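You operate a simulated robot arm through the tools that you are given. There is no shell and no other tool. Be economical: measure what you need, move in short steps, check, and stop when the job is done.

You are at the controls of a simulated two-armed robot. One attempt, no reset.

Task
Fetch the yellow brush and stand it on top of the steel bracket. Put the bottle labelled "Still Water" from the top of the steel workbench on the wood stool. Put the black-cage bearing on top of the round pad. Take the black ring and leave it on the shelf under the parts washer. Stack the bearing box that says "6205" from the top of the white cabinet on top of the bearing box labelled "6204". Put the rag on the top of the white cabinet away on the top of the blue cabinet. Push the right drawer shut. Take the pedals box and put it on the middle shelf of the black stand. Pick up the end caps box with one hand, pass it to the other hand and put it on the top of the steel workbench. Put the green rag in the yellow tray. Take the blue tray and put it on the third wall shelf from the bottom. The order is free. Set down upright: yellow brush, what you pick out, pedals box.

The check looks at the end state, three seconds after you hand in, the way a careful person would. Anything else that was tipped, shoved, dropped, spilled or broken makes it a failure. Lids that push on must go on centred and level and be pressed home; caps that screw on are set level and turned clockwise until they are tight.

Robot
Two 6-joint arms with two-finger grippers on one trunk, on a base that drives. Base frame: it is fixed to the floor where the robot stands at the start and does not move with it; the origin is under the middle of the robot, x ahead of it, y to its left, z up; the surface under the hand at the start is at about z = 0.88. Lengths are in m, angles in rad, forces in N, time in s.
The left shoulder is at the start at [0.07, 0.148, 1.382], the right one opposite. With the tool pointing down near the work surface each hand reaches from about 0.3 to 0.58 m from the robot's upright axis, wherever it stands, measured 20 degrees to its own side. Places, roughly: bearing box [-0.5, -2.75, 0.75]; black ring (3x3x2 cm) [0.3, -1.1, 0.9]; black-cage bearing (4x4x2 cm) [0.4, -0.3, 0.9]; blue tray (13x10x3 cm) [-5.6, 3.8, 0.8]; bottle, water bottle [0.25, 0.25, 1]; end caps box [-2, -2.5, 0]; green rag (11x6x4 cm) [-2.1, -2.7, 1.2]; middle shelf of the black stand [-3.4, 1.1, 0.5]; pedals box [-1, -2.5, 0]; rag (6x7x4 cm) [-0.5, -2.8, 0.9]; right drawer [-0.7, -2.6, 0.7]; round pad (5x5x5 cm) [-1, 1.1, 0.7]; shelf under the parts washer [0.6, 1.4, 0.2]; steel bracket (12x6x8 cm) [0.5, 0.3, 0.9]; third wall shelf [-7.4, 4.6, 1.5]; top of the blue cabinet [-4.1, 5.2, 0.4]; top of the steel workbench [0.6, -0.4, 0.9]; wood stool [-1, -0.4, 0.5]; yellow brush (3x3x14 cm) [0.5, 0.1, 1]; yellow tray (30x21x5 cm) [-0.8, -2.8, 0.9]. Payload 2.69 kg a hand.
Tool frame (each hand has its own): the origin (TCP) lies between the finger pads and is the grasp point; the fingertips stand 0.02 m ahead of it; z points along the fingers, y is the line along which they close. The gripper opens to 0.1 m. The gripper's body begins 0.063 m behind the TCP.
Orientation is told as [roll, pitch, yaw] about the base's x, y, z axes, in that order, counted from this pose: with the fingers straight down and closing along the base's y, the tool's x points along the base's -x, its y along +y and its z along -z.

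Tools
- The arms move only by the tool drive_tool. It takes "left_series", "right_series" or both (then of equal length, played together; a hand with none holds still); each is one flat list of numbers, 7 for each row, row after row: the finger opening in m, from 0 to 0.1, then the shift along the base's x, y, z in m, then the turn, a rotation vector about the base's x, y, z in rad. In form: [claw, tx, ty, tz, rx, ry, rz, claw, tx, ty, tz, rx, ry, rz, ...]. A call has 1 to 8 rows; each row shifts and turns the commanded pose from where the row before left it. Rows are played at 5 a second. More than 0.05 m and 0.15 rad between two rows, or a gripper value outside its range, and nothing of the call is played. A pose out of reach is approached as far as the arm can. The call stops where the force on the tool passes 40 N (or 10 N more than at its start, if that is more) or the arm is blocked; 0.2 s more then pass. Each finger travels about 0.045 m/s and halts on what it meets, pressing with about 34 N; the grip force reading is that of the motor and also rises with nothing between the fingers. The clock runs only during rows and for 0.2 s after the last one: add rows that do not move to give the fingers time. The reply holds the time, the measured pose of the TCP, the force on the tool along the base axes, the opening and the grip force, in the units named above and with some noise, with the torque about the TCP (base axes, N m) and any sound that the robot's microphone picked up.
- Cameras (640 x 400 px; columns grow to the right, rows downward): "scene" is now at [0.1105, -0.0151, 1.5748]; the picture's right is [-0.22, -0.97, 0.00], its down [-0.86, 0.20, -0.47] and it looks along [0.45, -0.10, -0.89] (base axes); focal length 283 px, centre (320, 200). "left" rides on the left gripper at [0.07, 0.019, -0.099] in its tool frame; the picture's right is [-0.26, 0.97, 0.00], its down [-0.75, -0.20, -0.63] and it looks along [-0.61, -0.16, 0.78] (tool axes); focal length 230 px, centre (320, 200). "right" rides on the right gripper at [0.07, -0.019, -0.099] in its tool frame; the picture's right is [0.26, 0.97, 0.00], its down [-0.75, 0.20, -0.63] and it looks along [-0.61, 0.16, 0.78] (tool axes); focal length 230 px, centre (320, 200). There is no depth. A picture from a camera that has moved, and an enlarged one, comes with that camera's place and axes in the base frame and with its lens.
- snapshot(camera): a new picture of that camera. No time passes.
- raise_lower(by): slides the trunk up (or, below 0, down) by that many m; the arms and the scene camera ride with it, the base frame stays. It gives what a move gives, with no picture.
- roll_base(legs): drives the robot by 1 to 6 legs, each [ahead, turn to the left] in m and rad, along the robot's own axes; the way and the turn of a leg run together, so that a leg with both is an arc; at most 1.5 m and 3.142 rad a leg. The arms and the cameras ride along, it lands a little off, and it stops where it bumps. It gives what a move gives.
- aim_head(pan, tilt): turns the head with the scene camera to pan (to the left, within 1.501 rad either way) and tilt (down, from -0.506 to 1.204), counted from straight ahead of the robot. It gives what a move gives.
- inspect(camera, box): a new picture of the part [left, top, right, bottom] of that camera's present view, enlarged. No time passes.
- job_done(): hands the job in; it is judged then, once.

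Work in short steps. Places have to be worked out from the pictures, the camera data and where the tool is seen: move nearer, look again, correct. Check each grasp and each placing, and mend what went wrong. You have 546 turns and 334 pictures in all, those below and enlarged ones among them. Open the grippers and draw the arms clear of the work before you hand the job in, unless the task says otherwise; then end with one line.

The tools are called after "Call:" by a JSON object that holds its "fn" and its "kwargs". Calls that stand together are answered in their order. drive_tool: Moves the arms, as the interface text tells. Its arguments: {"type":"object","properties":{"left_series":{"type":"array","items":{"type":"number"}},"right_series":{"type":"array","items":{"type":"number"}}},"required":[]} The other tools are called the same way: raise_lower (by) slides the trunk up or down; roll_base (legs) drives the base; aim_head (pan, tilt) turns the head that bears the scene camera; snapshot (camera) takes a picture; inspect (camera, box) takes an enlarged picture of a part of a camera's view; job_done () hands the job in.

At the start:

```text
clock: 0.0
left_position: [0.4444, 0.2841, 1.0001]
left_orientation: [0.0, -0.001, 0.005]
left_ft_force: [-0.7, 0.4, -0.2]
left_ft_torque: [-0.01, -0.01, -0.02]
left_opening: 0.1001
left_grip_force: 0.0
right_position: [0.5162, -0.1029, 0.9996]
right_orientation: [0.001, 0.0, 0.007]
right_ft_force: [-0.1, -0.6, 0.6]
right_ft_torque: [0.02, -0.02, 0.03]
right_opening: 0.1001
right_grip_force: 0.0
trunk travel left (down, up): [-0.94, 0.0]
robot x, y, heading: [-0.0056, 0.001, 0.001]
head pan, tilt: [-0.225, 1.086]
```

scene: 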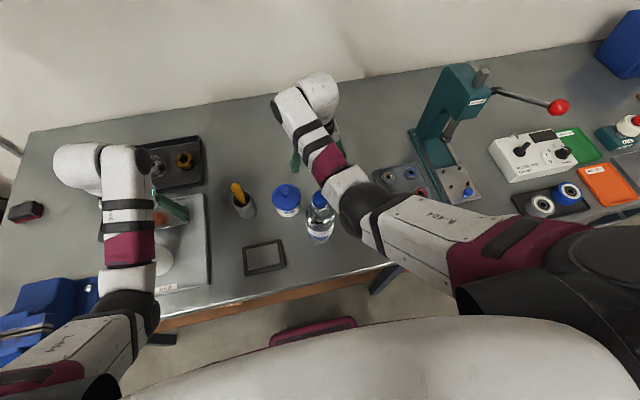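
right: 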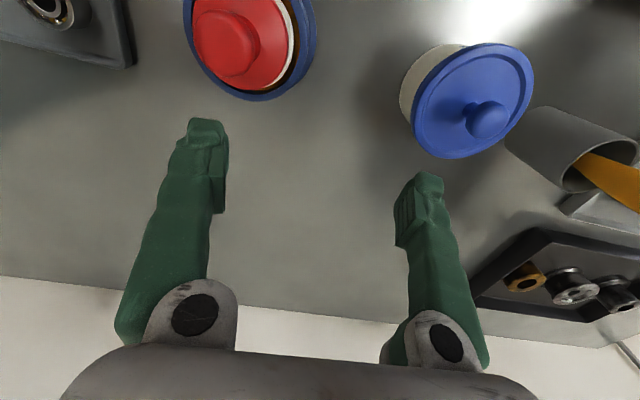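
left: 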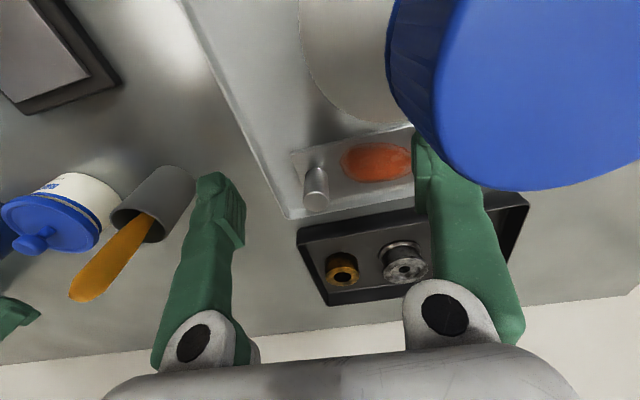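

I start by looking closely at the bench in front of me to identify the brush, bracket and bottle.

Call:
{"fn": "inspect", "kwargs": {"camera": "scene", "box": [0, 100, 400, 350]}}

Call:
{"fn": "inspect", "kwargs": {"camera": "scene", "box": [360, 40, 640, 215]}}

```text
1.60 times, centred on (200, 225) of scene
camera zoom: at [0.1105, -0.0151, 1.5748], right [-0.22, -0.97, 0.0], down [-0.86, 0.2, -0.47], along [0.45, -0.1, -0.89], focal length 452 px, centre (512, 160)
```

zoom: 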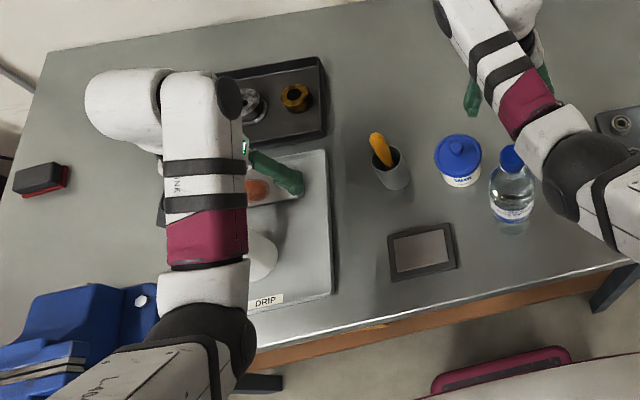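

```text
2.29 times, centred on (500, 128) of scene
camera zoom: at [0.1105, -0.0151, 1.5748], right [-0.22, -0.97, 0.0], down [-0.86, 0.2, -0.47], along [0.45, -0.1, -0.89], focal length 646 px, centre (-91, 366)
```

zoom: 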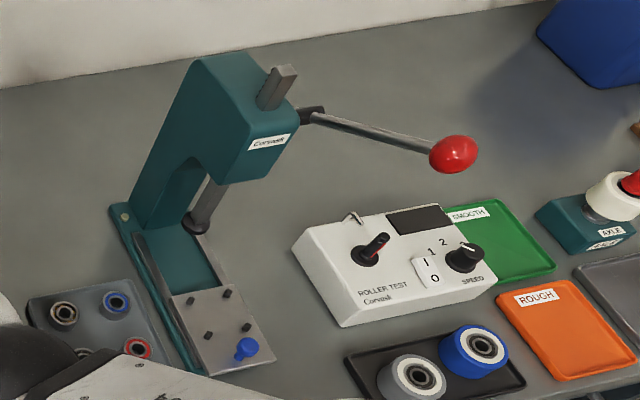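

The arms hide much of the bench. I lift both hands 0.25 m straight up and look again.

Call:
{"fn": "drive_tool", "kwargs": {"left_series": [0.1, 0, 0, 0.05, 0, 0, 0, 0.1, 0, 0, 0.05, 0, 0, 0, 0.1, 0, 0, 0.05, 0, 0, 0, 0.1, 0, 0, 0.05, 0, 0, 0], "right_series": [0.1, 0, 0, 0.05, 0, 0, 0, 0.1, 0, 0, 0.05, 0, 0, 0, 0.1, 0, 0, 0.05, 0, 0, 0, 0.1, 0, 0, 0.05, 0, 0, 0]}}

Call:
{"fn": "snapshot", "kwargs": {"camera": "left"}}

Call:
{"fn": "snapshot", "kwargs": {"camera": "right"}}

Call:
{"fn": "snapshot", "kwargs": {"camera": "scene"}}

```text
clock: 1.0
left_position: [0.535, 0.3197, 1.0843]
left_orientation: [0.001, 0.001, 0.004]
left_ft_force: [0.3, 0.1, -0.1]
left_ft_torque: [-0.02, 0.0, -0.02]
left_opening: 0.1002
left_grip_force: 0.0
left hand out of reach, approached as far as the arm can: row 1, 2, 3, 4
right_position: [0.5771, -0.0852, 1.1654]
right_orientation: [0.0, 0.003, 0.006]
right_ft_force: [-0.1, -0.2, -0.8]
right_ft_torque: [0.02, 0.02, 0.02]
right_opening: 0.1002
right_grip_force: 0.2
right hand out of reach, approached as far as the arm can: row 2, 3, 4
trunk travel left (down, up): [-0.94, 0.0]
robot x, y, heading: [-0.0027, 0.0028, 0.003]
head pan, tilt: [-0.225, 1.086]
```

```text
328 pictures are left
camera left: at [0.4657, 0.3377, 1.1834], right [0.25, 0.97, 0.0], down [0.75, -0.2, 0.63], along [0.61, -0.16, -0.78], focal length 230 px, centre (320, 200)
```

left: 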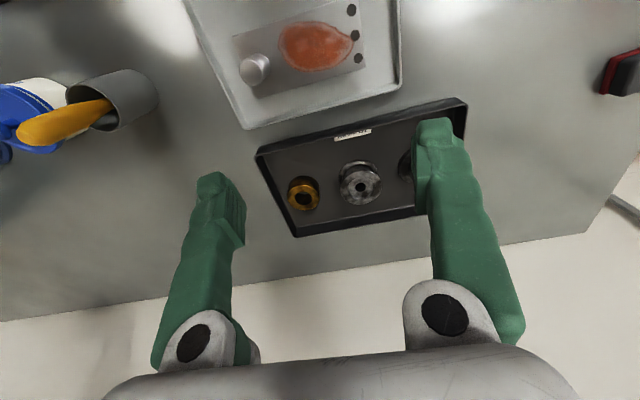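

```text
327 pictures are left
camera right: at [0.5087, -0.1066, 1.265], right [-0.26, 0.96, 0.0], down [0.75, 0.2, 0.63], along [0.61, 0.17, -0.78], focal length 230 px, centre (320, 200)
```

right: 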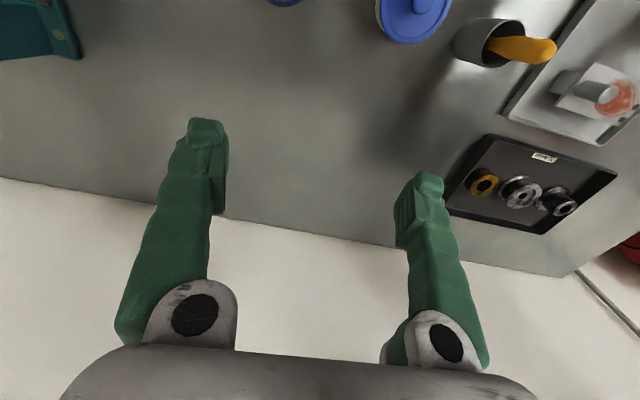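

```text
326 pictures are left
camera scene: at [0.1119, -0.015, 1.5746], right [-0.22, -0.97, 0.0], down [-0.86, 0.2, -0.46], along [0.45, -0.1, -0.89], focal length 283 px, centre (320, 200)
```

scene: 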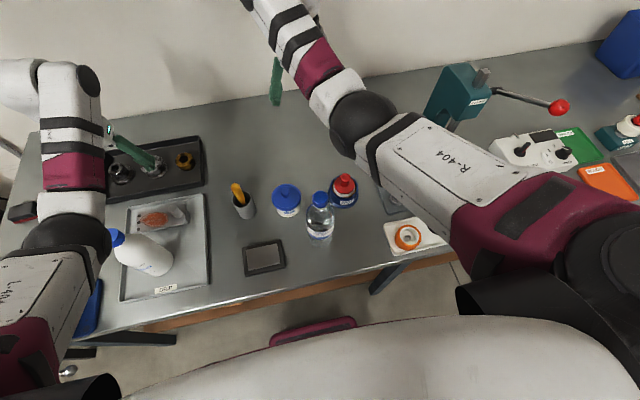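

Now I zoom on the bench's middle: bottles, brush, bracket.

Call:
{"fn": "inspect", "kwargs": {"camera": "scene", "box": [90, 130, 250, 230]}}

Call:
{"fn": "inspect", "kwargs": {"camera": "scene", "box": [220, 160, 380, 260]}}

Call:
{"fn": "inspect", "kwargs": {"camera": "scene", "box": [90, 210, 230, 310]}}

```text
4.00 times, centred on (170, 180) of scene
camera zoom: at [0.1119, -0.015, 1.5746], right [-0.22, -0.97, 0.0], down [-0.86, 0.2, -0.46], along [0.45, -0.1, -0.89], focal length 1131 px, centre (920, 280)
```

zoom: 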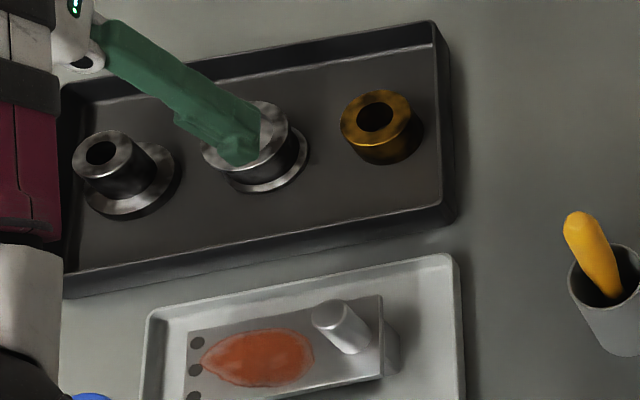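

```text
4.00 times, centred on (300, 210) of scene
camera zoom: at [0.1119, -0.015, 1.5746], right [-0.22, -0.97, 0.0], down [-0.86, 0.2, -0.46], along [0.45, -0.1, -0.89], focal length 1131 px, centre (400, 160)
```

zoom: 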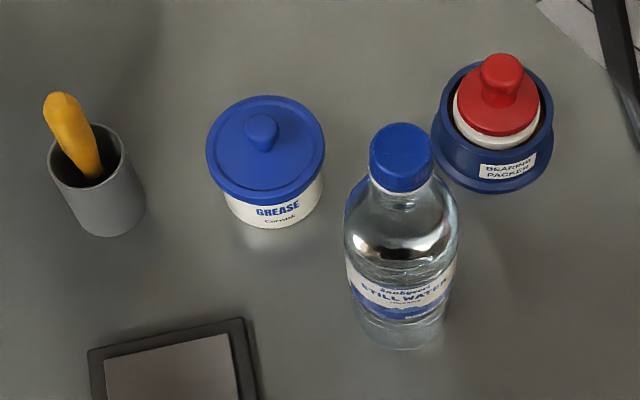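

```text
4.00 times, centred on (160, 260) of scene
camera zoom: at [0.1119, -0.015, 1.5746], right [-0.22, -0.97, 0.0], down [-0.86, 0.2, -0.46], along [0.45, -0.1, -0.89], focal length 1131 px, centre (960, -40)
```

zoom: 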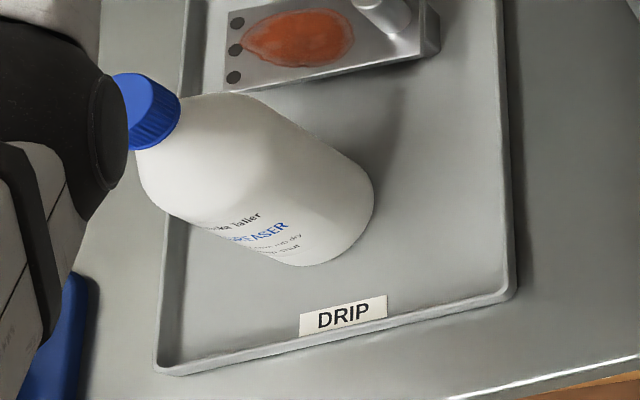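

I zoom on the bracket and on the brush in the left camera to understand their shape and lean.

Call:
{"fn": "inspect", "kwargs": {"camera": "left", "box": [190, 0, 430, 150]}}

Call:
{"fn": "inspect", "kwargs": {"camera": "right", "box": [440, 0, 640, 125]}}

Call:
{"fn": "inspect", "kwargs": {"camera": "left", "box": [0, 50, 200, 175]}}

```text
2.67 times, centred on (310, 75) of left
camera zoom: at [0.4657, 0.3377, 1.1834], right [0.25, 0.97, 0.0], down [0.75, -0.2, 0.63], along [0.61, -0.16, -0.78], focal length 614 px, centre (347, 533)
```

zoom: 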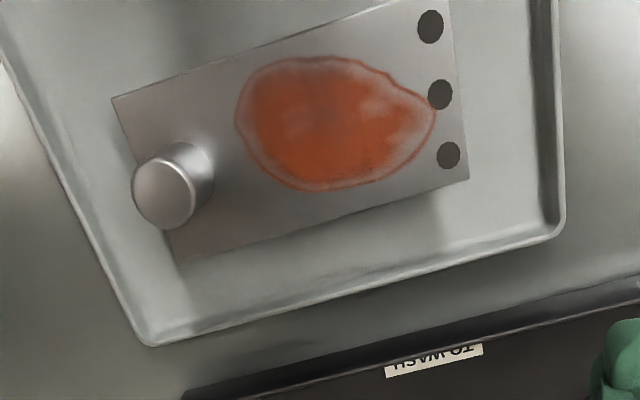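

```text
3.20 times, centred on (540, 62) of right
camera zoom: at [0.5087, -0.1066, 1.265], right [-0.26, 0.96, 0.0], down [0.75, 0.2, 0.63], along [0.61, 0.17, -0.78], focal length 736 px, centre (-384, 640)
```

zoom: 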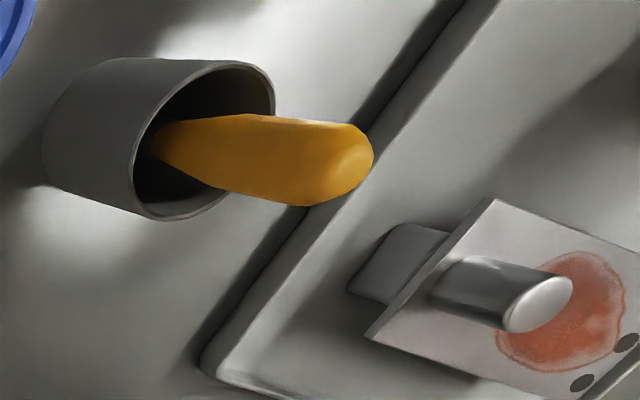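

```text
3.20 times, centred on (100, 112) of left
camera zoom: at [0.4657, 0.3377, 1.1834], right [0.25, 0.97, 0.0], down [0.75, -0.2, 0.63], along [0.61, -0.16, -0.78], focal length 736 px, centre (1024, 480)
```

zoom: 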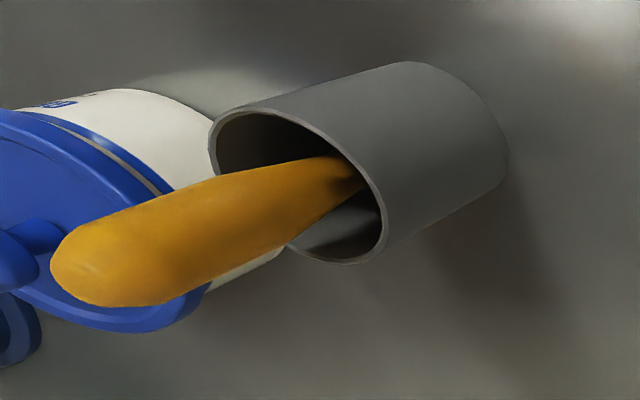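

Brush tip is about (0.48, 0.104, 1.015), cup rim z≈0.946; bracket plate top z≈0.915 around (0.487, 0.328), with a pin near y≈0.27. I must move the left hand away from the tall degreaser bottle first; test a sideways move to -y.

Call:
{"fn": "drive_tool", "kwargs": {"left_series": [0.06, 0, -0.05, 0, 0, 0, 0, 0.06, 0, -0.05, 0, 0, 0, 0, 0.06, 0, -0.05, 0, 0, 0, 0]}}

```text
clock: 1.8
left_position: [0.5385, 0.1655, 1.0789]
left_orientation: [0.001, 0.0, 0.004]
left_ft_force: [0.1, -0.5, -0.1]
left_ft_torque: [0.04, -0.01, 0.02]
left_opening: 0.0599
left_grip_force: 0.1
left hand out of reach, approached as far as the arm can: row 1
right_position: [0.5755, -0.0887, 1.166]
right_orientation: [0.001, 0.0, 0.004]
right_ft_force: [-0.1, 0.1, -0.1]
right_ft_torque: [0.01, -0.04, 0.0]
right_opening: 0.0999
right_grip_force: 0.1
trunk travel left (down, up): [-0.94, 0.0]
robot x, y, heading: [0.003, -0.0013, 0.001]
head pan, tilt: [-0.225, 1.086]
```

The command base re-syncs to the actual pose. Drive back 0.06 m to gain vertical room over the brush.

Call:
{"fn": "roll_base", "kwargs": {"legs": [[-0.06, 0]]}}

Call:
{"fn": "snapshot", "kwargs": {"camera": "left"}}

```text
clock: 2.8
left_position: [0.4906, 0.1683, 1.0723]
left_orientation: [0.0, 0.01, 0.004]
left_ft_force: [0.4, -1.0, -0.5]
left_ft_torque: [-0.01, 0.06, -0.01]
left_opening: 0.0601
left_grip_force: 0.0
right_position: [0.5283, -0.0858, 1.1602]
right_orientation: [0.0, 0.01, 0.004]
right_ft_force: [0.8, 0.0, -0.2]
right_ft_torque: [-0.01, 0.07, 0.0]
right_opening: 0.0999
right_grip_force: 0.0
trunk travel left (down, up): [-0.94, 0.0]
robot x, y, heading: [-0.0618, 0.0003, 0.0]
head pan, tilt: [-0.225, 1.086]
```

```text
319 pictures are left
camera left: at [0.4218, 0.1855, 1.1717], right [0.25, 0.97, 0.0], down [0.76, -0.2, 0.62], along [0.6, -0.16, -0.78], focal length 230 px, centre (320, 200)
```

left: 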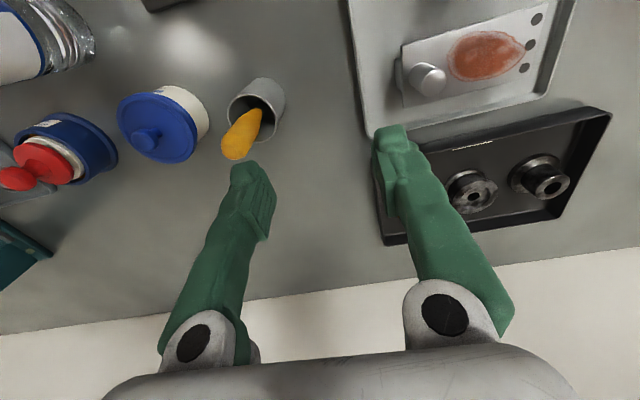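

Handle tip confirmed at (0.479, 0.105). Move over it, then descend partially.

Call:
{"fn": "drive_tool", "kwargs": {"left_series": [0.06, -0.006, -0.032, 0, 0, 0, 0, 0.06, -0.005, -0.032, 0, 0, 0, 0, 0.06, 0, 0, -0.03, 0, 0, 0]}}

Call:
{"fn": "snapshot", "kwargs": {"camera": "left"}}

```text
clock: 3.6
left_position: [0.4773, 0.1029, 1.0458]
left_orientation: [0.001, 0.003, 0.005]
left_ft_force: [1.3, 0.4, 0.6]
left_ft_torque: [-0.01, 0.08, 0.04]
left_opening: 0.0602
left_grip_force: 0.0
right_position: [0.5211, -0.0851, 1.1636]
right_orientation: [-0.002, 0.005, 0.007]
right_ft_force: [-0.4, 0.6, -0.5]
right_ft_torque: [0.01, 0.02, 0.0]
right_opening: 0.0998
right_grip_force: 0.0
trunk travel left (down, up): [-0.94, 0.0]
robot x, y, heading: [-0.0577, -0.0021, 0.004]
head pan, tilt: [-0.225, 1.086]
```

```text
318 pictures are left
camera left: at [0.4074, 0.1207, 1.1444], right [0.25, 0.97, 0.0], down [0.75, -0.2, 0.63], along [0.61, -0.16, -0.78], focal length 230 px, centre (320, 200)
```

left: 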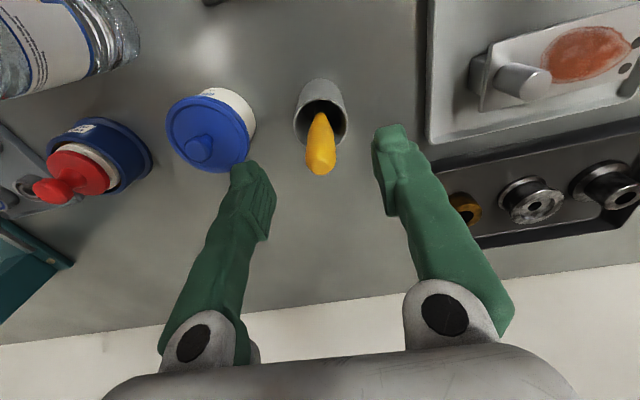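

Centred. Descend to z≈0.985 and close.

Call:
{"fn": "drive_tool", "kwargs": {"left_series": [0.06, 0.002, 0.001, -0.03, 0, 0, 0, 0.06, 0, 0, -0.03, 0, 0, 0, 0.06, 0, 0, 0, 0, 0, 0, 0, 0, 0, 0, 0, 0, 0, 0, 0, 0, 0, 0, 0, 0, 0, 0, 0, 0, 0, 0, 0, 0, 0, 0, 0, 0, 0, 0]}}

Call:
{"fn": "snapshot", "kwargs": {"camera": "left"}}

```text
clock: 5.2
left_position: [0.4705, 0.1042, 0.9875]
left_orientation: [0.001, 0.0, 0.004]
left_ft_force: [0.7, -0.5, 1.2]
left_ft_torque: [0.01, -0.02, -0.02]
left_opening: 0.0179
left_grip_force: 34.1
right_position: [0.5163, -0.0866, 1.1658]
right_orientation: [0.001, 0.002, 0.007]
right_ft_force: [0.5, -1.0, -0.4]
right_ft_torque: [-0.03, -0.03, 0.01]
right_opening: 0.0997
right_grip_force: 0.1
trunk travel left (down, up): [-0.94, 0.0]
robot x, y, heading: [-0.0568, 0.0, 0.0]
head pan, tilt: [-0.225, 1.086]
```

```text
317 pictures are left
camera left: at [0.4014, 0.1211, 1.0853], right [0.25, 0.97, 0.0], down [0.75, -0.2, 0.63], along [0.61, -0.16, -0.78], focal length 230 px, centre (320, 200)
```

left: 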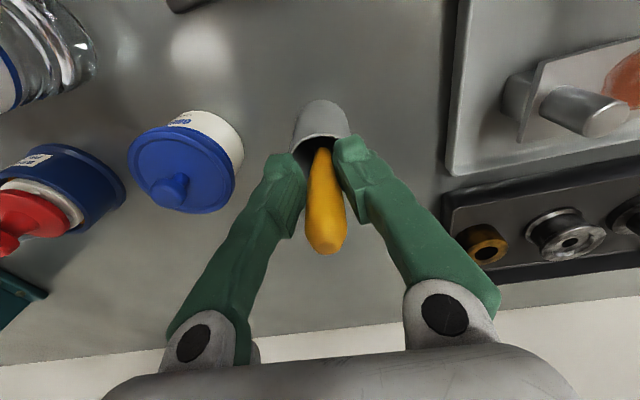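

Grip is at 18 mm. Lift out of the cup slowly.

Call:
{"fn": "drive_tool", "kwargs": {"left_series": [0, 0, 0, 0.03, 0, 0, 0, 0, 0, 0, 0.03, 0, 0, 0, 0, 0, 0, 0.025, 0, 0, 0, 0, 0, 0, 0, 0, 0, 0]}}

Call:
{"fn": "snapshot", "kwargs": {"camera": "left"}}

Call:
{"fn": "snapshot", "kwargs": {"camera": "scene"}}

```text
clock: 6.2
left_position: [0.472, 0.1034, 1.0725]
left_orientation: [-0.001, 0.0, 0.008]
left_ft_force: [-0.5, -0.8, -1.5]
left_ft_torque: [-0.02, 0.0, 0.0]
left_opening: 0.017
left_grip_force: 34.4
right_position: [0.5179, -0.0853, 1.1665]
right_orientation: [0.0, 0.001, 0.007]
right_ft_force: [0.2, -0.5, -0.1]
right_ft_torque: [-0.02, 0.0, 0.01]
right_opening: 0.1
right_grip_force: 0.0
trunk travel left (down, up): [-0.94, 0.0]
robot x, y, heading: [-0.0562, 0.0016, 0.002]
head pan, tilt: [-0.225, 1.086]
```

```text
316 pictures are left
camera left: at [0.4016, 0.1214, 1.1703], right [0.25, 0.97, 0.0], down [0.75, -0.2, 0.63], along [0.61, -0.16, -0.78], focal length 230 px, centre (320, 200)
```

left: 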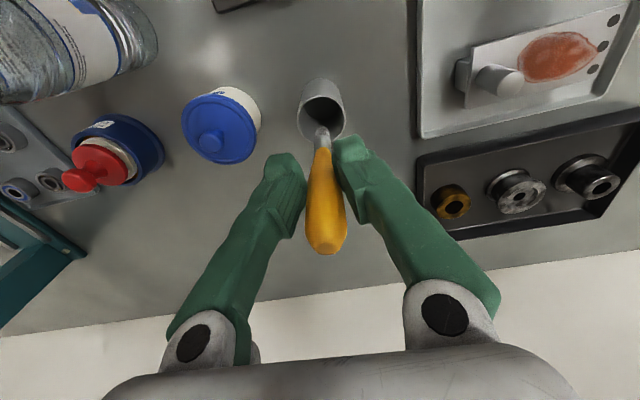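

```text
315 pictures are left
camera scene: at [0.052, -0.0149, 1.5748], right [-0.22, -0.97, 0.0], down [-0.86, 0.2, -0.47], along [0.45, -0.1, -0.89], focal length 283 px, centre (320, 200)
```

scene: 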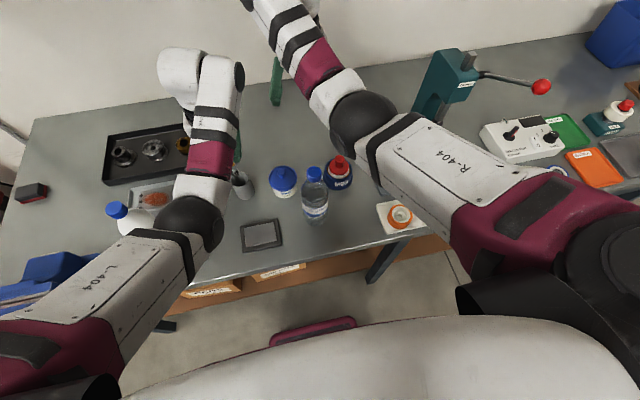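

I check the brush's lean using the right camera.

Call:
{"fn": "snapshot", "kwargs": {"camera": "right"}}

```text
314 pictures are left
camera right: at [0.4492, -0.1061, 1.2651], right [-0.26, 0.96, 0.0], down [0.75, 0.2, 0.63], along [0.61, 0.17, -0.78], focal length 230 px, centre (320, 200)
```

right: 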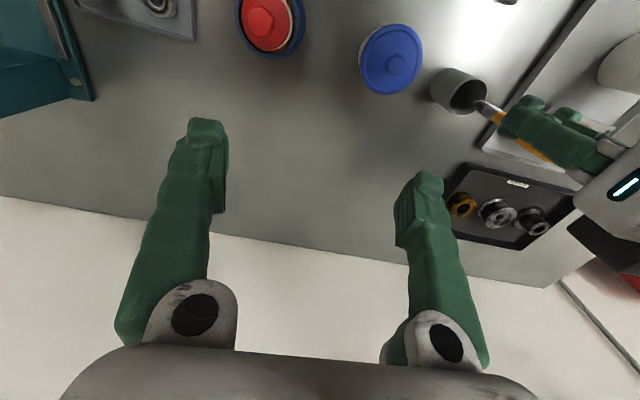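

Call:
{"fn": "inspect", "kwargs": {"camera": "right", "box": [420, 50, 580, 170]}}

```text
3.33 times, centred on (500, 110) of right
camera zoom: at [0.4492, -0.1061, 1.2651], right [-0.26, 0.96, 0.0], down [0.75, 0.2, 0.63], along [0.61, 0.17, -0.78], focal length 767 px, centre (-280, 500)
```

zoom: 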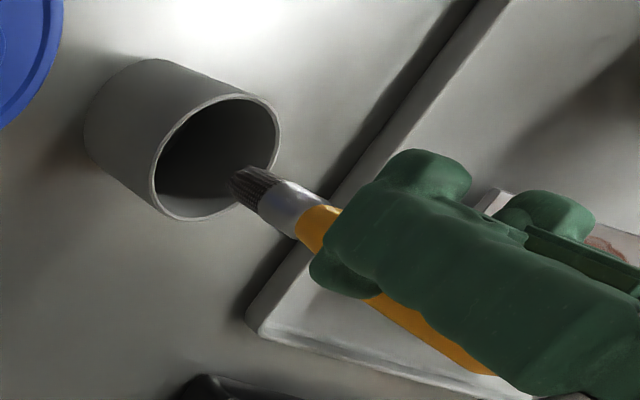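

Brush hangs about vertical, its axis ~13 mm ahead of the TCP, bottom ≈0.962. I need more height to clear the bracket's pin, so I back up 0.05 m and then go up and forward.

Call:
{"fn": "roll_base", "kwargs": {"legs": [[-0.06, 0]]}}

Call:
{"fn": "drive_tool", "kwargs": {"left_series": [0, 0.03, 0, 0.03, 0, 0, 0, 0, 0.03, 0, 0.01, 0, 0, 0, 0, 0, 0, 0, 0, 0, 0]}}

```text
clock: 7.1
left_position: [0.4199, 0.103, 1.0661]
left_orientation: [0.001, 0.011, 0.006]
left_ft_force: [1.8, 0.9, -0.5]
left_ft_torque: [0.0, 0.09, -0.02]
left_opening: 0.0175
left_grip_force: 33.5
right_position: [0.4684, -0.0865, 1.1591]
right_orientation: [0.0, 0.012, 0.004]
right_ft_force: [0.8, -0.6, -0.6]
right_ft_torque: [-0.01, 0.08, 0.01]
right_opening: 0.1001
right_grip_force: 0.0
trunk travel left (down, up): [-0.94, 0.0]
robot x, y, heading: [-0.121, -0.0012, -0.003]
head pan, tilt: [-0.225, 1.086]
```

```text
clock: 7.9
left_position: [0.4741, 0.105, 1.105]
left_orientation: [0.0, 0.003, 0.005]
left_ft_force: [0.7, 0.0, 0.6]
left_ft_torque: [-0.02, 0.04, -0.01]
left_opening: 0.0175
left_grip_force: 33.8
right_position: [0.4601, -0.0864, 1.1632]
right_orientation: [-0.001, 0.007, 0.007]
right_ft_force: [0.4, -0.3, -0.5]
right_ft_torque: [0.01, 0.05, -0.03]
right_opening: 0.1002
right_grip_force: 0.0
trunk travel left (down, up): [-0.94, 0.0]
robot x, y, heading: [-0.1223, -0.0013, 0.001]
head pan, tilt: [-0.225, 1.086]
```

Clear height. Move sideways to above the bracket (y≈0.333).

Call:
{"fn": "drive_tool", "kwargs": {"left_series": [0, 0, 0.046, 0, 0, 0, 0, 0, 0, 0.046, 0, 0, 0, 0, 0, 0, 0.046, 0, 0, 0, 0, 0, 0, 0.046, 0, 0, 0, 0, 0, 0, 0.044, 0, 0, 0, 0, 0, 0, 0, 0, 0, 0, 0]}}

Call:
{"fn": "snapshot", "kwargs": {"camera": "left"}}

Call:
{"fn": "snapshot", "kwargs": {"camera": "right"}}

```text
clock: 9.3
left_position: [0.4675, 0.3295, 1.1117]
left_orientation: [0.0, 0.0, 0.005]
left_ft_force: [0.0, 0.3, -0.1]
left_ft_torque: [-0.01, 0.01, 0.0]
left_opening: 0.0167
left_grip_force: 33.8
right_position: [0.4575, -0.0864, 1.1653]
right_orientation: [-0.001, 0.004, 0.005]
right_ft_force: [0.2, 0.2, -0.3]
right_ft_torque: [0.0, 0.01, 0.02]
right_opening: 0.0999
right_grip_force: 0.1
trunk travel left (down, up): [-0.94, 0.0]
robot x, y, heading: [-0.1201, -0.0004, 0.003]
head pan, tilt: [-0.225, 1.086]
```

```text
312 pictures are left
camera left: at [0.3978, 0.3472, 1.2104], right [0.25, 0.97, 0.0], down [0.75, -0.2, 0.63], along [0.61, -0.16, -0.78], focal length 230 px, centre (320, 200)
```

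left: 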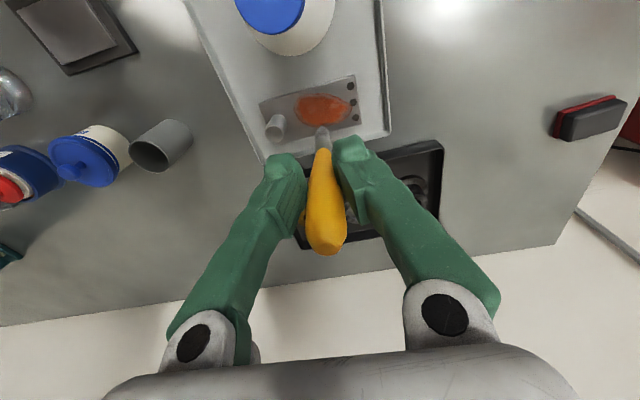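

```text
311 pictures are left
camera right: at [0.3887, -0.1067, 1.2646], right [-0.26, 0.96, 0.0], down [0.75, 0.2, 0.63], along [0.61, 0.17, -0.78], focal length 230 px, centre (320, 200)
```

right: 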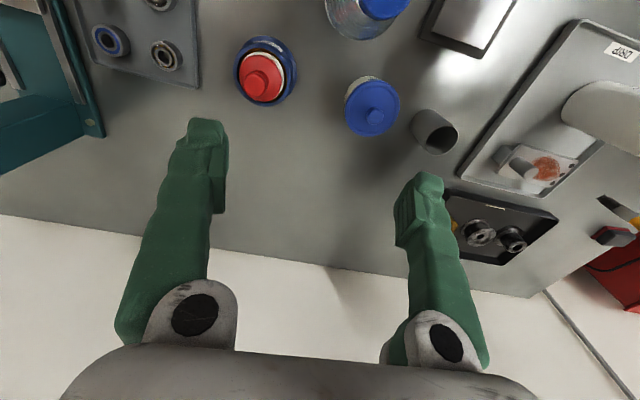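

Zoom in to line the bristles up with the plate.

Call:
{"fn": "inspect", "kwargs": {"camera": "left", "box": [240, 60, 400, 160]}}

```text
4.00 times, centred on (320, 110) of left
camera zoom: at [0.3978, 0.3472, 1.2104], right [0.25, 0.97, 0.0], down [0.75, -0.2, 0.63], along [0.61, -0.16, -0.78], focal length 920 px, centre (320, 560)
```

zoom: 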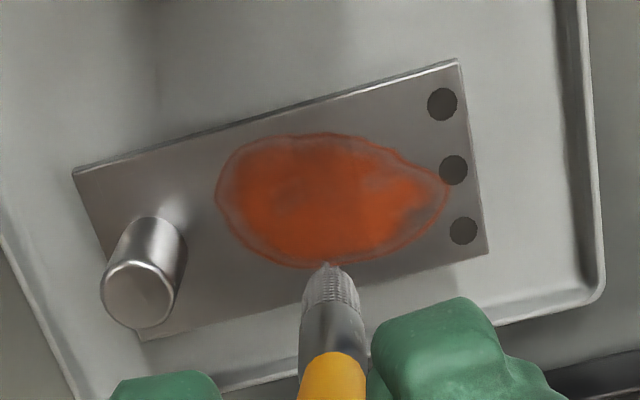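

Bristle end is about (0.478, 0.329); plate spans x 0.461–0.518, y 0.253–0.373. Shift +0.011/+0.002 and lower 0.06.

Call:
{"fn": "drive_tool", "kwargs": {"left_series": [0, 0.011, 0.002, -0.02, 0, 0, 0, 0, 0, 0, -0.02, 0, 0, 0, 0, 0, 0, -0.02, 0, 0, 0, 0, 0, 0, 0, 0, 0, 0]}}

Call:
{"fn": "inspect", "kwargs": {"camera": "left", "box": [220, 50, 420, 175]}}

Call:
{"fn": "inspect", "kwargs": {"camera": "right", "box": [480, 100, 640, 200]}}

```text
clock: 10.3
left_position: [0.4653, 0.3348, 1.0562]
left_orientation: [0.001, 0.0, 0.007]
left_ft_force: [-0.6, -0.6, 1.1]
left_ft_torque: [-0.04, -0.01, 0.01]
left_opening: 0.017
left_grip_force: 34.1
left hand out of reach, approached as far as the arm can: row 1, 3
right_position: [0.4561, -0.0866, 1.1665]
right_orientation: [0.0, 0.001, 0.005]
right_ft_force: [0.1, -0.1, -0.6]
right_ft_torque: [0.02, 0.02, 0.01]
right_opening: 0.0999
right_grip_force: 0.0
trunk travel left (down, up): [-0.94, 0.0]
robot x, y, heading: [-0.1222, -0.0015, 0.003]
head pan, tilt: [-0.225, 1.086]
```

```text
3.20 times, centred on (320, 112) of left
camera zoom: at [0.3971, 0.3517, 1.1542], right [0.25, 0.97, 0.0], down [0.75, -0.2, 0.63], along [0.61, -0.16, -0.78], focal length 736 px, centre (320, 480)
```

zoom: 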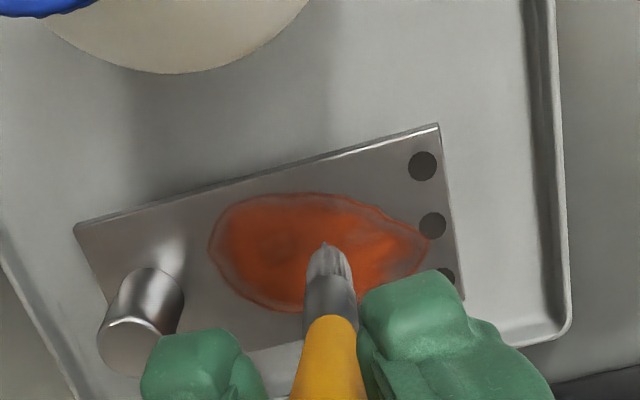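

```text
4.00 times, centred on (560, 150) of right
camera zoom: at [0.3877, -0.1063, 1.2651], right [-0.26, 0.96, 0.0], down [0.75, 0.2, 0.63], along [0.61, 0.17, -0.78], focal length 920 px, centre (-640, 400)
```

zoom: 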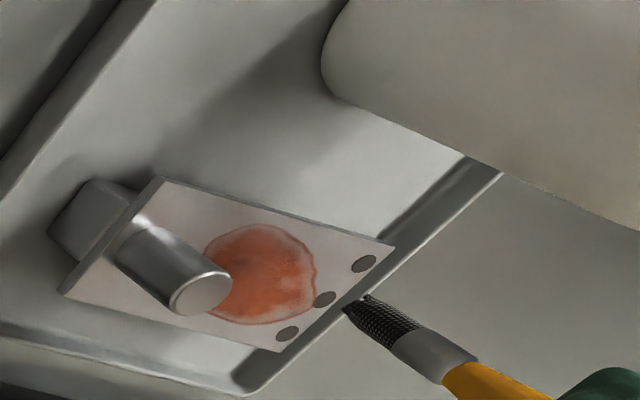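

The arm is at full stretch; bristle end is at about (0.478, 0.333, 0.953). Roll the base ahead a little.

Call:
{"fn": "roll_base", "kwargs": {"legs": [[0.05, 0]]}}

Call:
{"fn": "drive_tool", "kwargs": {"left_series": [0, -0.012, 0, 0, 0, 0, 0, 0, -0.012, 0, 0, 0, 0, 0, 0, 0, 0, 0, 0, 0, 0]}}

Call:
{"fn": "inspect", "kwargs": {"camera": "left", "box": [220, 50, 420, 175]}}

Call:
{"fn": "inspect", "kwargs": {"camera": "right", "box": [460, 60, 640, 172]}}

```text
clock: 11.8
left_position: [0.499, 0.3467, 1.0721]
left_orientation: [0.002, -0.043, 0.007]
left_ft_force: [0.0, 0.3, -1.3]
left_ft_torque: [0.0, 0.01, 0.0]
left_opening: 0.0169
left_grip_force: 34.1
right_position: [0.4772, -0.0747, 1.1751]
right_orientation: [0.061, -0.143, -0.019]
right_ft_force: [-0.9, 0.5, 0.3]
right_ft_torque: [-0.03, -0.03, -0.01]
right_opening: 0.1
right_grip_force: 0.1
trunk travel left (down, up): [-0.94, 0.0]
robot x, y, heading: [-0.0677, -0.0003, 0.003]
head pan, tilt: [-0.225, 1.086]
stopped in leg 1: the robot was blocked; the commanded pose is now the measured one
```

```text
clock: 12.6
left_position: [0.4846, 0.3429, 1.0651]
left_orientation: [0.001, -0.031, 0.007]
left_ft_force: [-0.6, -0.3, 0.0]
left_ft_torque: [0.03, -0.06, 0.0]
left_opening: 0.0169
left_grip_force: 34.1
right_position: [0.4889, -0.0759, 1.1666]
right_orientation: [0.05, -0.115, -0.018]
right_ft_force: [-1.0, -0.3, 0.4]
right_ft_torque: [-0.03, -0.05, 0.0]
right_opening: 0.1001
right_grip_force: 0.1
trunk travel left (down, up): [-0.94, 0.0]
robot x, y, heading: [-0.0669, -0.0005, 0.006]
head pan, tilt: [-0.225, 1.086]
```

```text
3.20 times, centred on (320, 112) of left
camera zoom: at [0.4123, 0.3617, 1.1622], right [0.25, 0.97, 0.01], down [0.73, -0.2, 0.65], along [0.63, -0.16, -0.76], focal length 736 px, centre (320, 480)
```

zoom: 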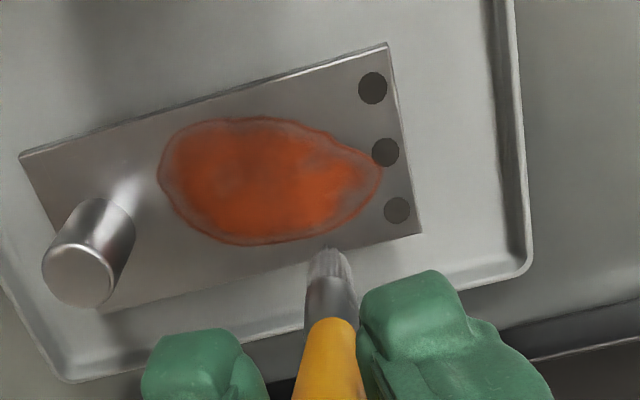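

```text
3.56 times, centred on (550, 116) of right
camera zoom: at [0.408, -0.0994, 1.2575], right [-0.24, 0.97, 0.02], down [0.67, 0.16, 0.72], along [0.7, 0.19, -0.69], focal length 818 px, centre (-498, 499)
```

zoom: 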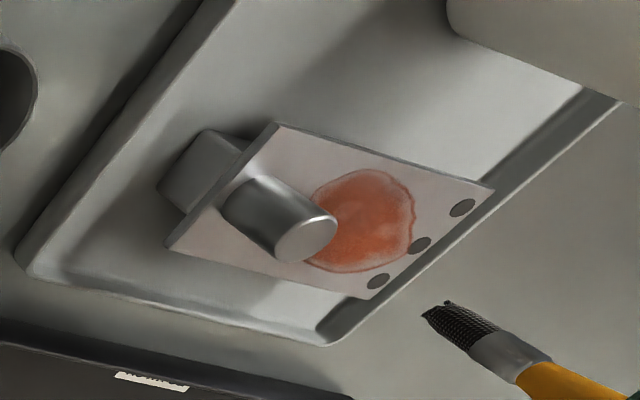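

The base reported a block and both hands tilted slightly. I look at the scene to see what was touched.

Call:
{"fn": "snapshot", "kwargs": {"camera": "scene"}}

Call:
{"fn": "snapshot", "kwargs": {"camera": "right"}}

```text
305 pictures are left
camera scene: at [0.0324, -0.0152, 1.5756], right [-0.22, -0.98, 0.0], down [-0.86, 0.2, -0.47], along [0.46, -0.1, -0.88], focal length 283 px, centre (320, 200)
```

scene: 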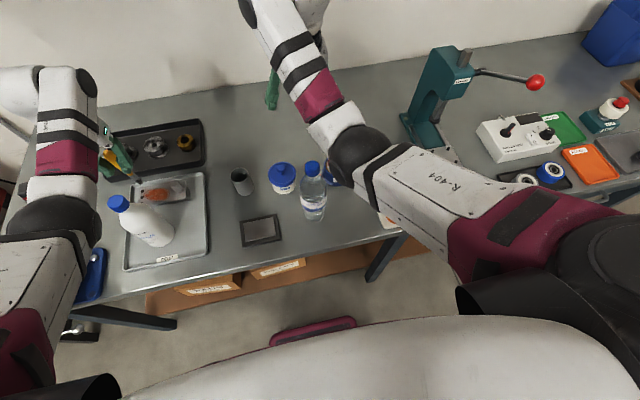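

```text
304 pictures are left
camera right: at [0.408, -0.0994, 1.2575], right [-0.24, 0.97, 0.02], down [0.67, 0.16, 0.72], along [0.7, 0.19, -0.69], focal length 230 px, centre (320, 200)
```

right: 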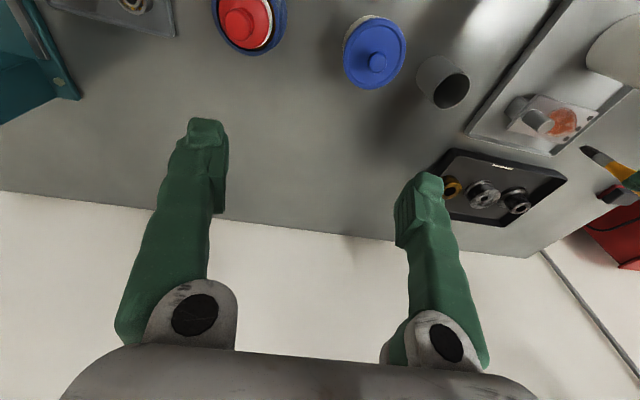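

Nothing looks touched; likely the full stretch tripped the drive. I straighten both tools and re-check the brush position.

Call:
{"fn": "drive_tool", "kwargs": {"left_series": [0, 0, -0.005, 0, 0, 0.031, 0, 0, 0, 0, 0, 0, 0, 0, 0, 0, 0, 0, 0, 0, 0], "right_series": [0.1, 0, 0, 0, -0.025, 0.06, 0.01, 0.1, 0, 0, 0, -0.025, 0.055, 0.01, 0.1, 0, 0, 0, 0, 0, 0]}}

Call:
{"fn": "inspect", "kwargs": {"camera": "left", "box": [220, 50, 420, 175]}}

```text
clock: 13.4
left_position: [0.489, 0.3392, 1.0611]
left_orientation: [0.0, 0.006, 0.005]
left_ft_force: [0.0, 0.8, 0.5]
left_ft_torque: [0.03, -0.02, 0.02]
left_opening: 0.0168
left_grip_force: 34.1
right_position: [0.5026, -0.0742, 1.1608]
right_orientation: [-0.004, 0.011, 0.003]
right_ft_force: [-0.2, -0.1, -0.9]
right_ft_torque: [-0.01, 0.02, 0.03]
right_opening: 0.0999
right_grip_force: 0.0
right hand out of reach, approached as far as the arm can: row 1
trunk travel left (down, up): [-0.94, 0.0]
robot x, y, heading: [-0.0655, 0.0005, -0.0]
head pan, tilt: [-0.225, 1.086]
```

```text
3.20 times, centred on (320, 112) of left
camera zoom: at [0.4213, 0.3568, 1.161], right [0.25, 0.97, 0.0], down [0.75, -0.2, 0.63], along [0.61, -0.16, -0.78], focal length 736 px, centre (320, 480)
```

zoom: 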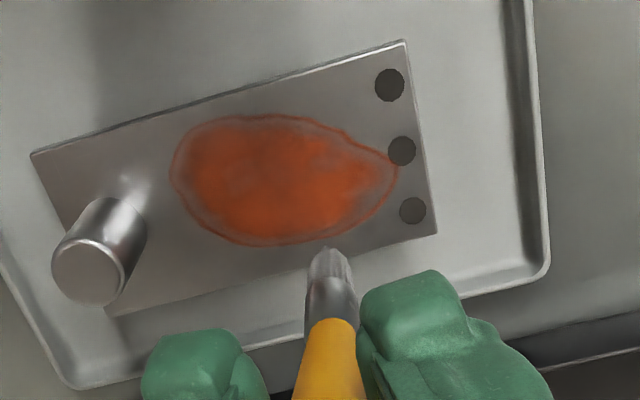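

Shift back 11 mm and 6 mm right, then descend 25 mm and look.

Call:
{"fn": "drive_tool", "kwargs": {"left_series": [0, -0.011, -0.006, 0, 0, 0, 0, 0, 0, 0, -0.015, 0, 0, 0, 0, 0, 0, -0.012, 0, 0, 0, 0, 0, 0, 0, 0, 0, 0]}}

Call:
{"fn": "inspect", "kwargs": {"camera": "left", "box": [220, 50, 420, 175]}}

Call:
{"fn": "inspect", "kwargs": {"camera": "right", "box": [460, 50, 640, 162]}}

```text
clock: 14.4
left_position: [0.4793, 0.3339, 1.033]
left_orientation: [0.0, 0.005, 0.004]
left_ft_force: [-0.3, -0.9, 0.0]
left_ft_torque: [-0.01, 0.01, -0.01]
left_opening: 0.0168
left_grip_force: 34.1
right_position: [0.5031, -0.0742, 1.1596]
right_orientation: [-0.006, 0.01, 0.003]
right_ft_force: [0.5, 0.1, 0.0]
right_ft_torque: [0.0, 0.01, -0.02]
right_opening: 0.0996
right_grip_force: 0.1
trunk travel left (down, up): [-0.94, 0.0]
robot x, y, heading: [-0.0677, 0.0004, 0.001]
head pan, tilt: [-0.225, 1.086]
```

```text
3.20 times, centred on (320, 112) of left
camera zoom: at [0.4114, 0.3516, 1.1325], right [0.25, 0.97, 0.0], down [0.76, -0.2, 0.63], along [0.6, -0.16, -0.78], focal length 736 px, centre (320, 480)
```

zoom: 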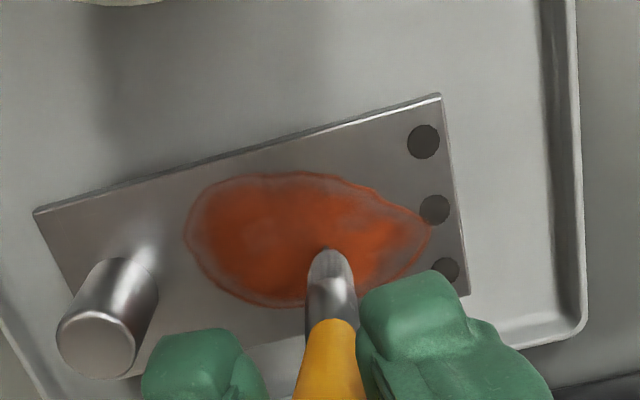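

```text
3.56 times, centred on (550, 106) of right
camera zoom: at [0.4357, -0.0938, 1.2603], right [-0.26, 0.97, 0.0], down [0.76, 0.21, 0.62], along [0.6, 0.16, -0.78], focal length 818 px, centre (-498, 534)
```

zoom: 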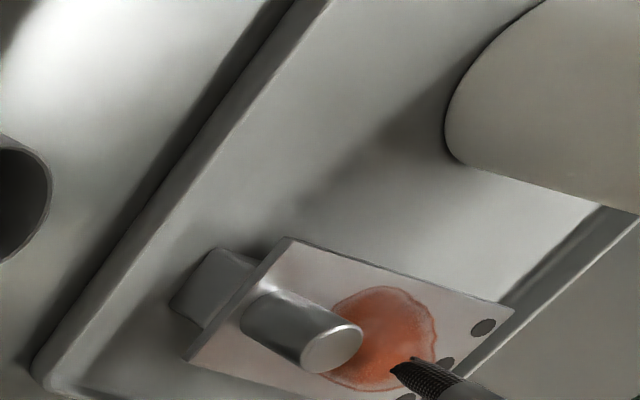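

Bristles are about 18 mm above the plate. Lower 14 mm then in small increments.

Call:
{"fn": "drive_tool", "kwargs": {"left_series": [0, 0, 0, -0.007, 0, 0, 0, 0, 0, 0, -0.006, 0, 0, 0, 0, 0, 0, 0, 0, 0, 0]}}

Call:
{"fn": "inspect", "kwargs": {"camera": "right", "box": [480, 90, 640, 190]}}

```text
clock: 15.2
left_position: [0.4795, 0.3328, 1.0221]
left_orientation: [0.002, 0.003, 0.004]
left_ft_force: [-0.2, -0.1, 6.8]
left_ft_torque: [0.0, -0.07, -0.03]
left_opening: 0.0165
left_grip_force: 33.9
right_position: [0.5027, -0.0751, 1.1618]
right_orientation: [-0.005, 0.011, 0.003]
right_ft_force: [0.1, -0.3, -0.7]
right_ft_torque: [0.01, -0.02, -0.03]
right_opening: 0.1
right_grip_force: 0.1
trunk travel left (down, up): [-0.94, 0.0]
robot x, y, heading: [-0.0657, -0.0003, -0.001]
head pan, tilt: [-0.225, 1.086]
```

```text
4.00 times, centred on (560, 140) of right
camera zoom: at [0.4346, -0.0944, 1.2608], right [-0.26, 0.97, 0.0], down [0.76, 0.21, 0.62], along [0.6, 0.16, -0.78], focal length 920 px, centre (-640, 440)
```

zoom: 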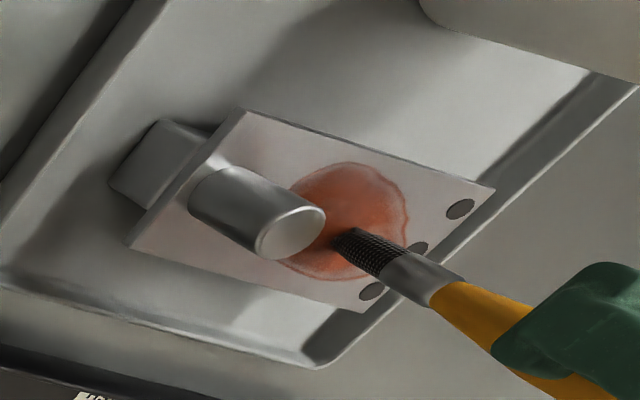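

Contact with 6.8 N. I loosen the grip slightly and look before opening further.

Call:
{"fn": "drive_tool", "kwargs": {"left_series": [0.02, 0, 0, 0, 0, 0, 0, 0.026, 0, 0, 0, 0, 0, 0, 0.026, 0, 0, 0, 0, 0, 0]}}

Call:
{"fn": "inspect", "kwargs": {"camera": "right", "box": [480, 90, 640, 190]}}

Call:
{"fn": "snapshot", "kwargs": {"camera": "left"}}

```text
clock: 16.0
left_position: [0.4798, 0.3321, 1.0201]
left_orientation: [0.001, 0.006, 0.006]
left_ft_force: [-0.3, -0.9, -0.4]
left_ft_torque: [-0.01, 0.01, -0.01]
left_opening: 0.026
left_grip_force: 0.0
right_position: [0.5041, -0.0763, 1.1598]
right_orientation: [-0.004, 0.01, 0.002]
right_ft_force: [-0.2, -0.1, 0.0]
right_ft_torque: [0.01, -0.03, -0.03]
right_opening: 0.1002
right_grip_force: 0.1
trunk travel left (down, up): [-0.94, 0.0]
robot x, y, heading: [-0.0693, 0.002, -0.0]
head pan, tilt: [-0.225, 1.086]
```

```text
4.00 times, centred on (560, 140) of right
camera zoom: at [0.4356, -0.0939, 1.2603], right [-0.26, 0.97, 0.0], down [0.76, 0.21, 0.62], along [0.6, 0.16, -0.78], focal length 920 px, centre (-640, 440)
```

zoom: 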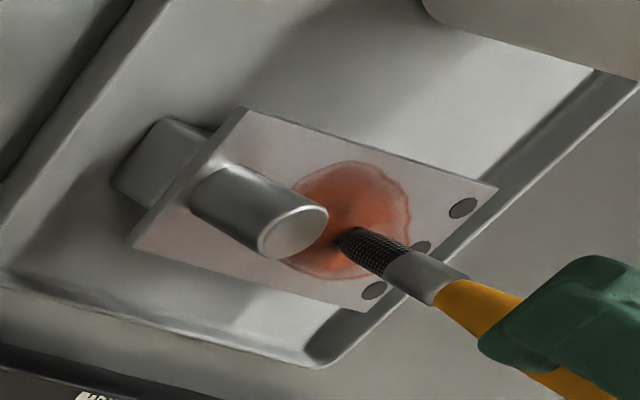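

```text
298 pictures are left
camera left: at [0.4111, 0.3503, 1.1198], right [0.25, 0.97, 0.0], down [0.76, -0.2, 0.63], along [0.6, -0.16, -0.78], focal length 230 px, centre (320, 200)
```

left: 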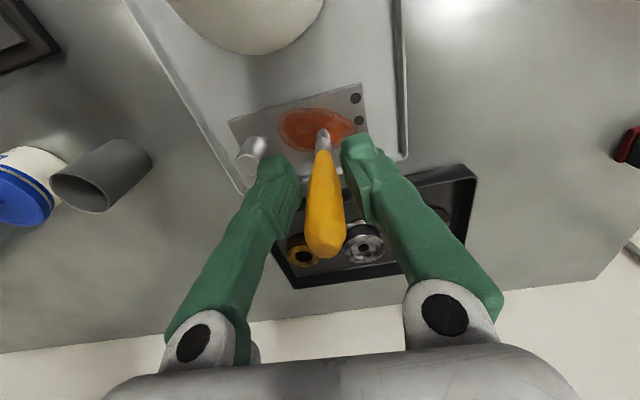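

It stands by itself. Open wider in steps and then lift straight up.

Call:
{"fn": "drive_tool", "kwargs": {"left_series": [0.04, 0, 0, 0, 0, 0, 0, 0.06, 0, 0, 0, 0, 0, 0, 0.08, 0, 0, 0, 0, 0, 0, 0.08, 0, 0, 0.02, 0, 0, 0, 0.08, 0, 0, 0.03, 0, 0, 0, 0.08, 0, 0, 0.025, 0, 0, 0, 0.08, 0, 0, 0, 0, 0, 0]}}

Call:
{"fn": "snapshot", "kwargs": {"camera": "left"}}

Call:
{"fn": "inspect", "kwargs": {"camera": "right", "box": [480, 90, 640, 190]}}

```text
clock: 17.6
left_position: [0.4787, 0.3314, 1.0968]
left_orientation: [-0.001, 0.007, 0.005]
left_ft_force: [0.0, -0.2, 0.0]
left_ft_torque: [-0.02, 0.04, 0.0]
left_opening: 0.0798
left_grip_force: 0.0
right_position: [0.5037, -0.0733, 1.1594]
right_orientation: [-0.003, 0.011, 0.005]
right_ft_force: [-1.2, -0.2, 0.2]
right_ft_torque: [0.03, -0.02, -0.01]
right_opening: 0.0999
right_grip_force: 0.0
trunk travel left (down, up): [-0.94, 0.0]
robot x, y, heading: [-0.0701, 0.0001, 0.001]
head pan, tilt: [-0.225, 1.086]
```

```text
297 pictures are left
camera left: at [0.41, 0.349, 1.1959], right [0.25, 0.97, 0.0], down [0.76, -0.2, 0.62], along [0.6, -0.16, -0.78], focal length 230 px, centre (320, 200)
```

left: 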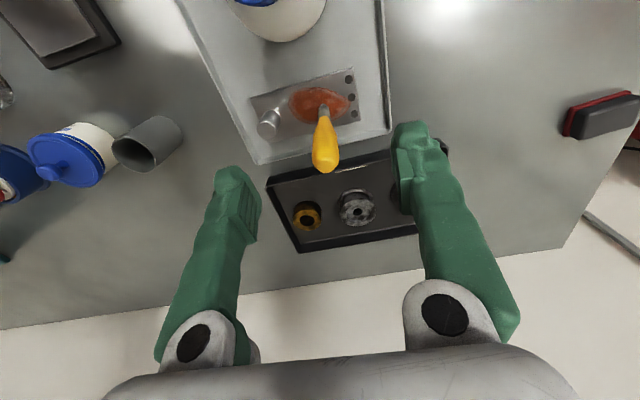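

```text
4.00 times, centred on (560, 140) of right
camera zoom: at [0.4359, -0.0937, 1.2602], right [-0.26, 0.97, 0.0], down [0.76, 0.21, 0.62], along [0.6, 0.16, -0.78], focal length 920 px, centre (-640, 440)
```

zoom: 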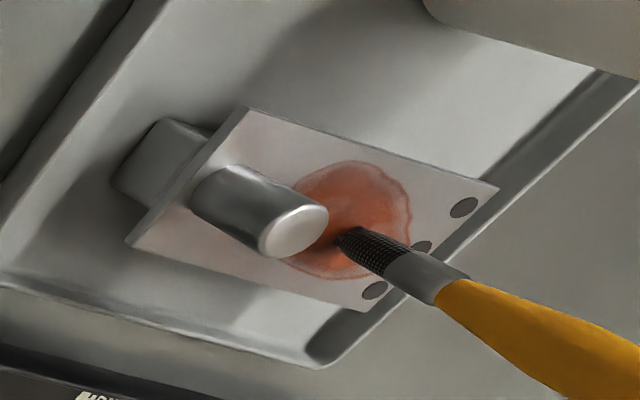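

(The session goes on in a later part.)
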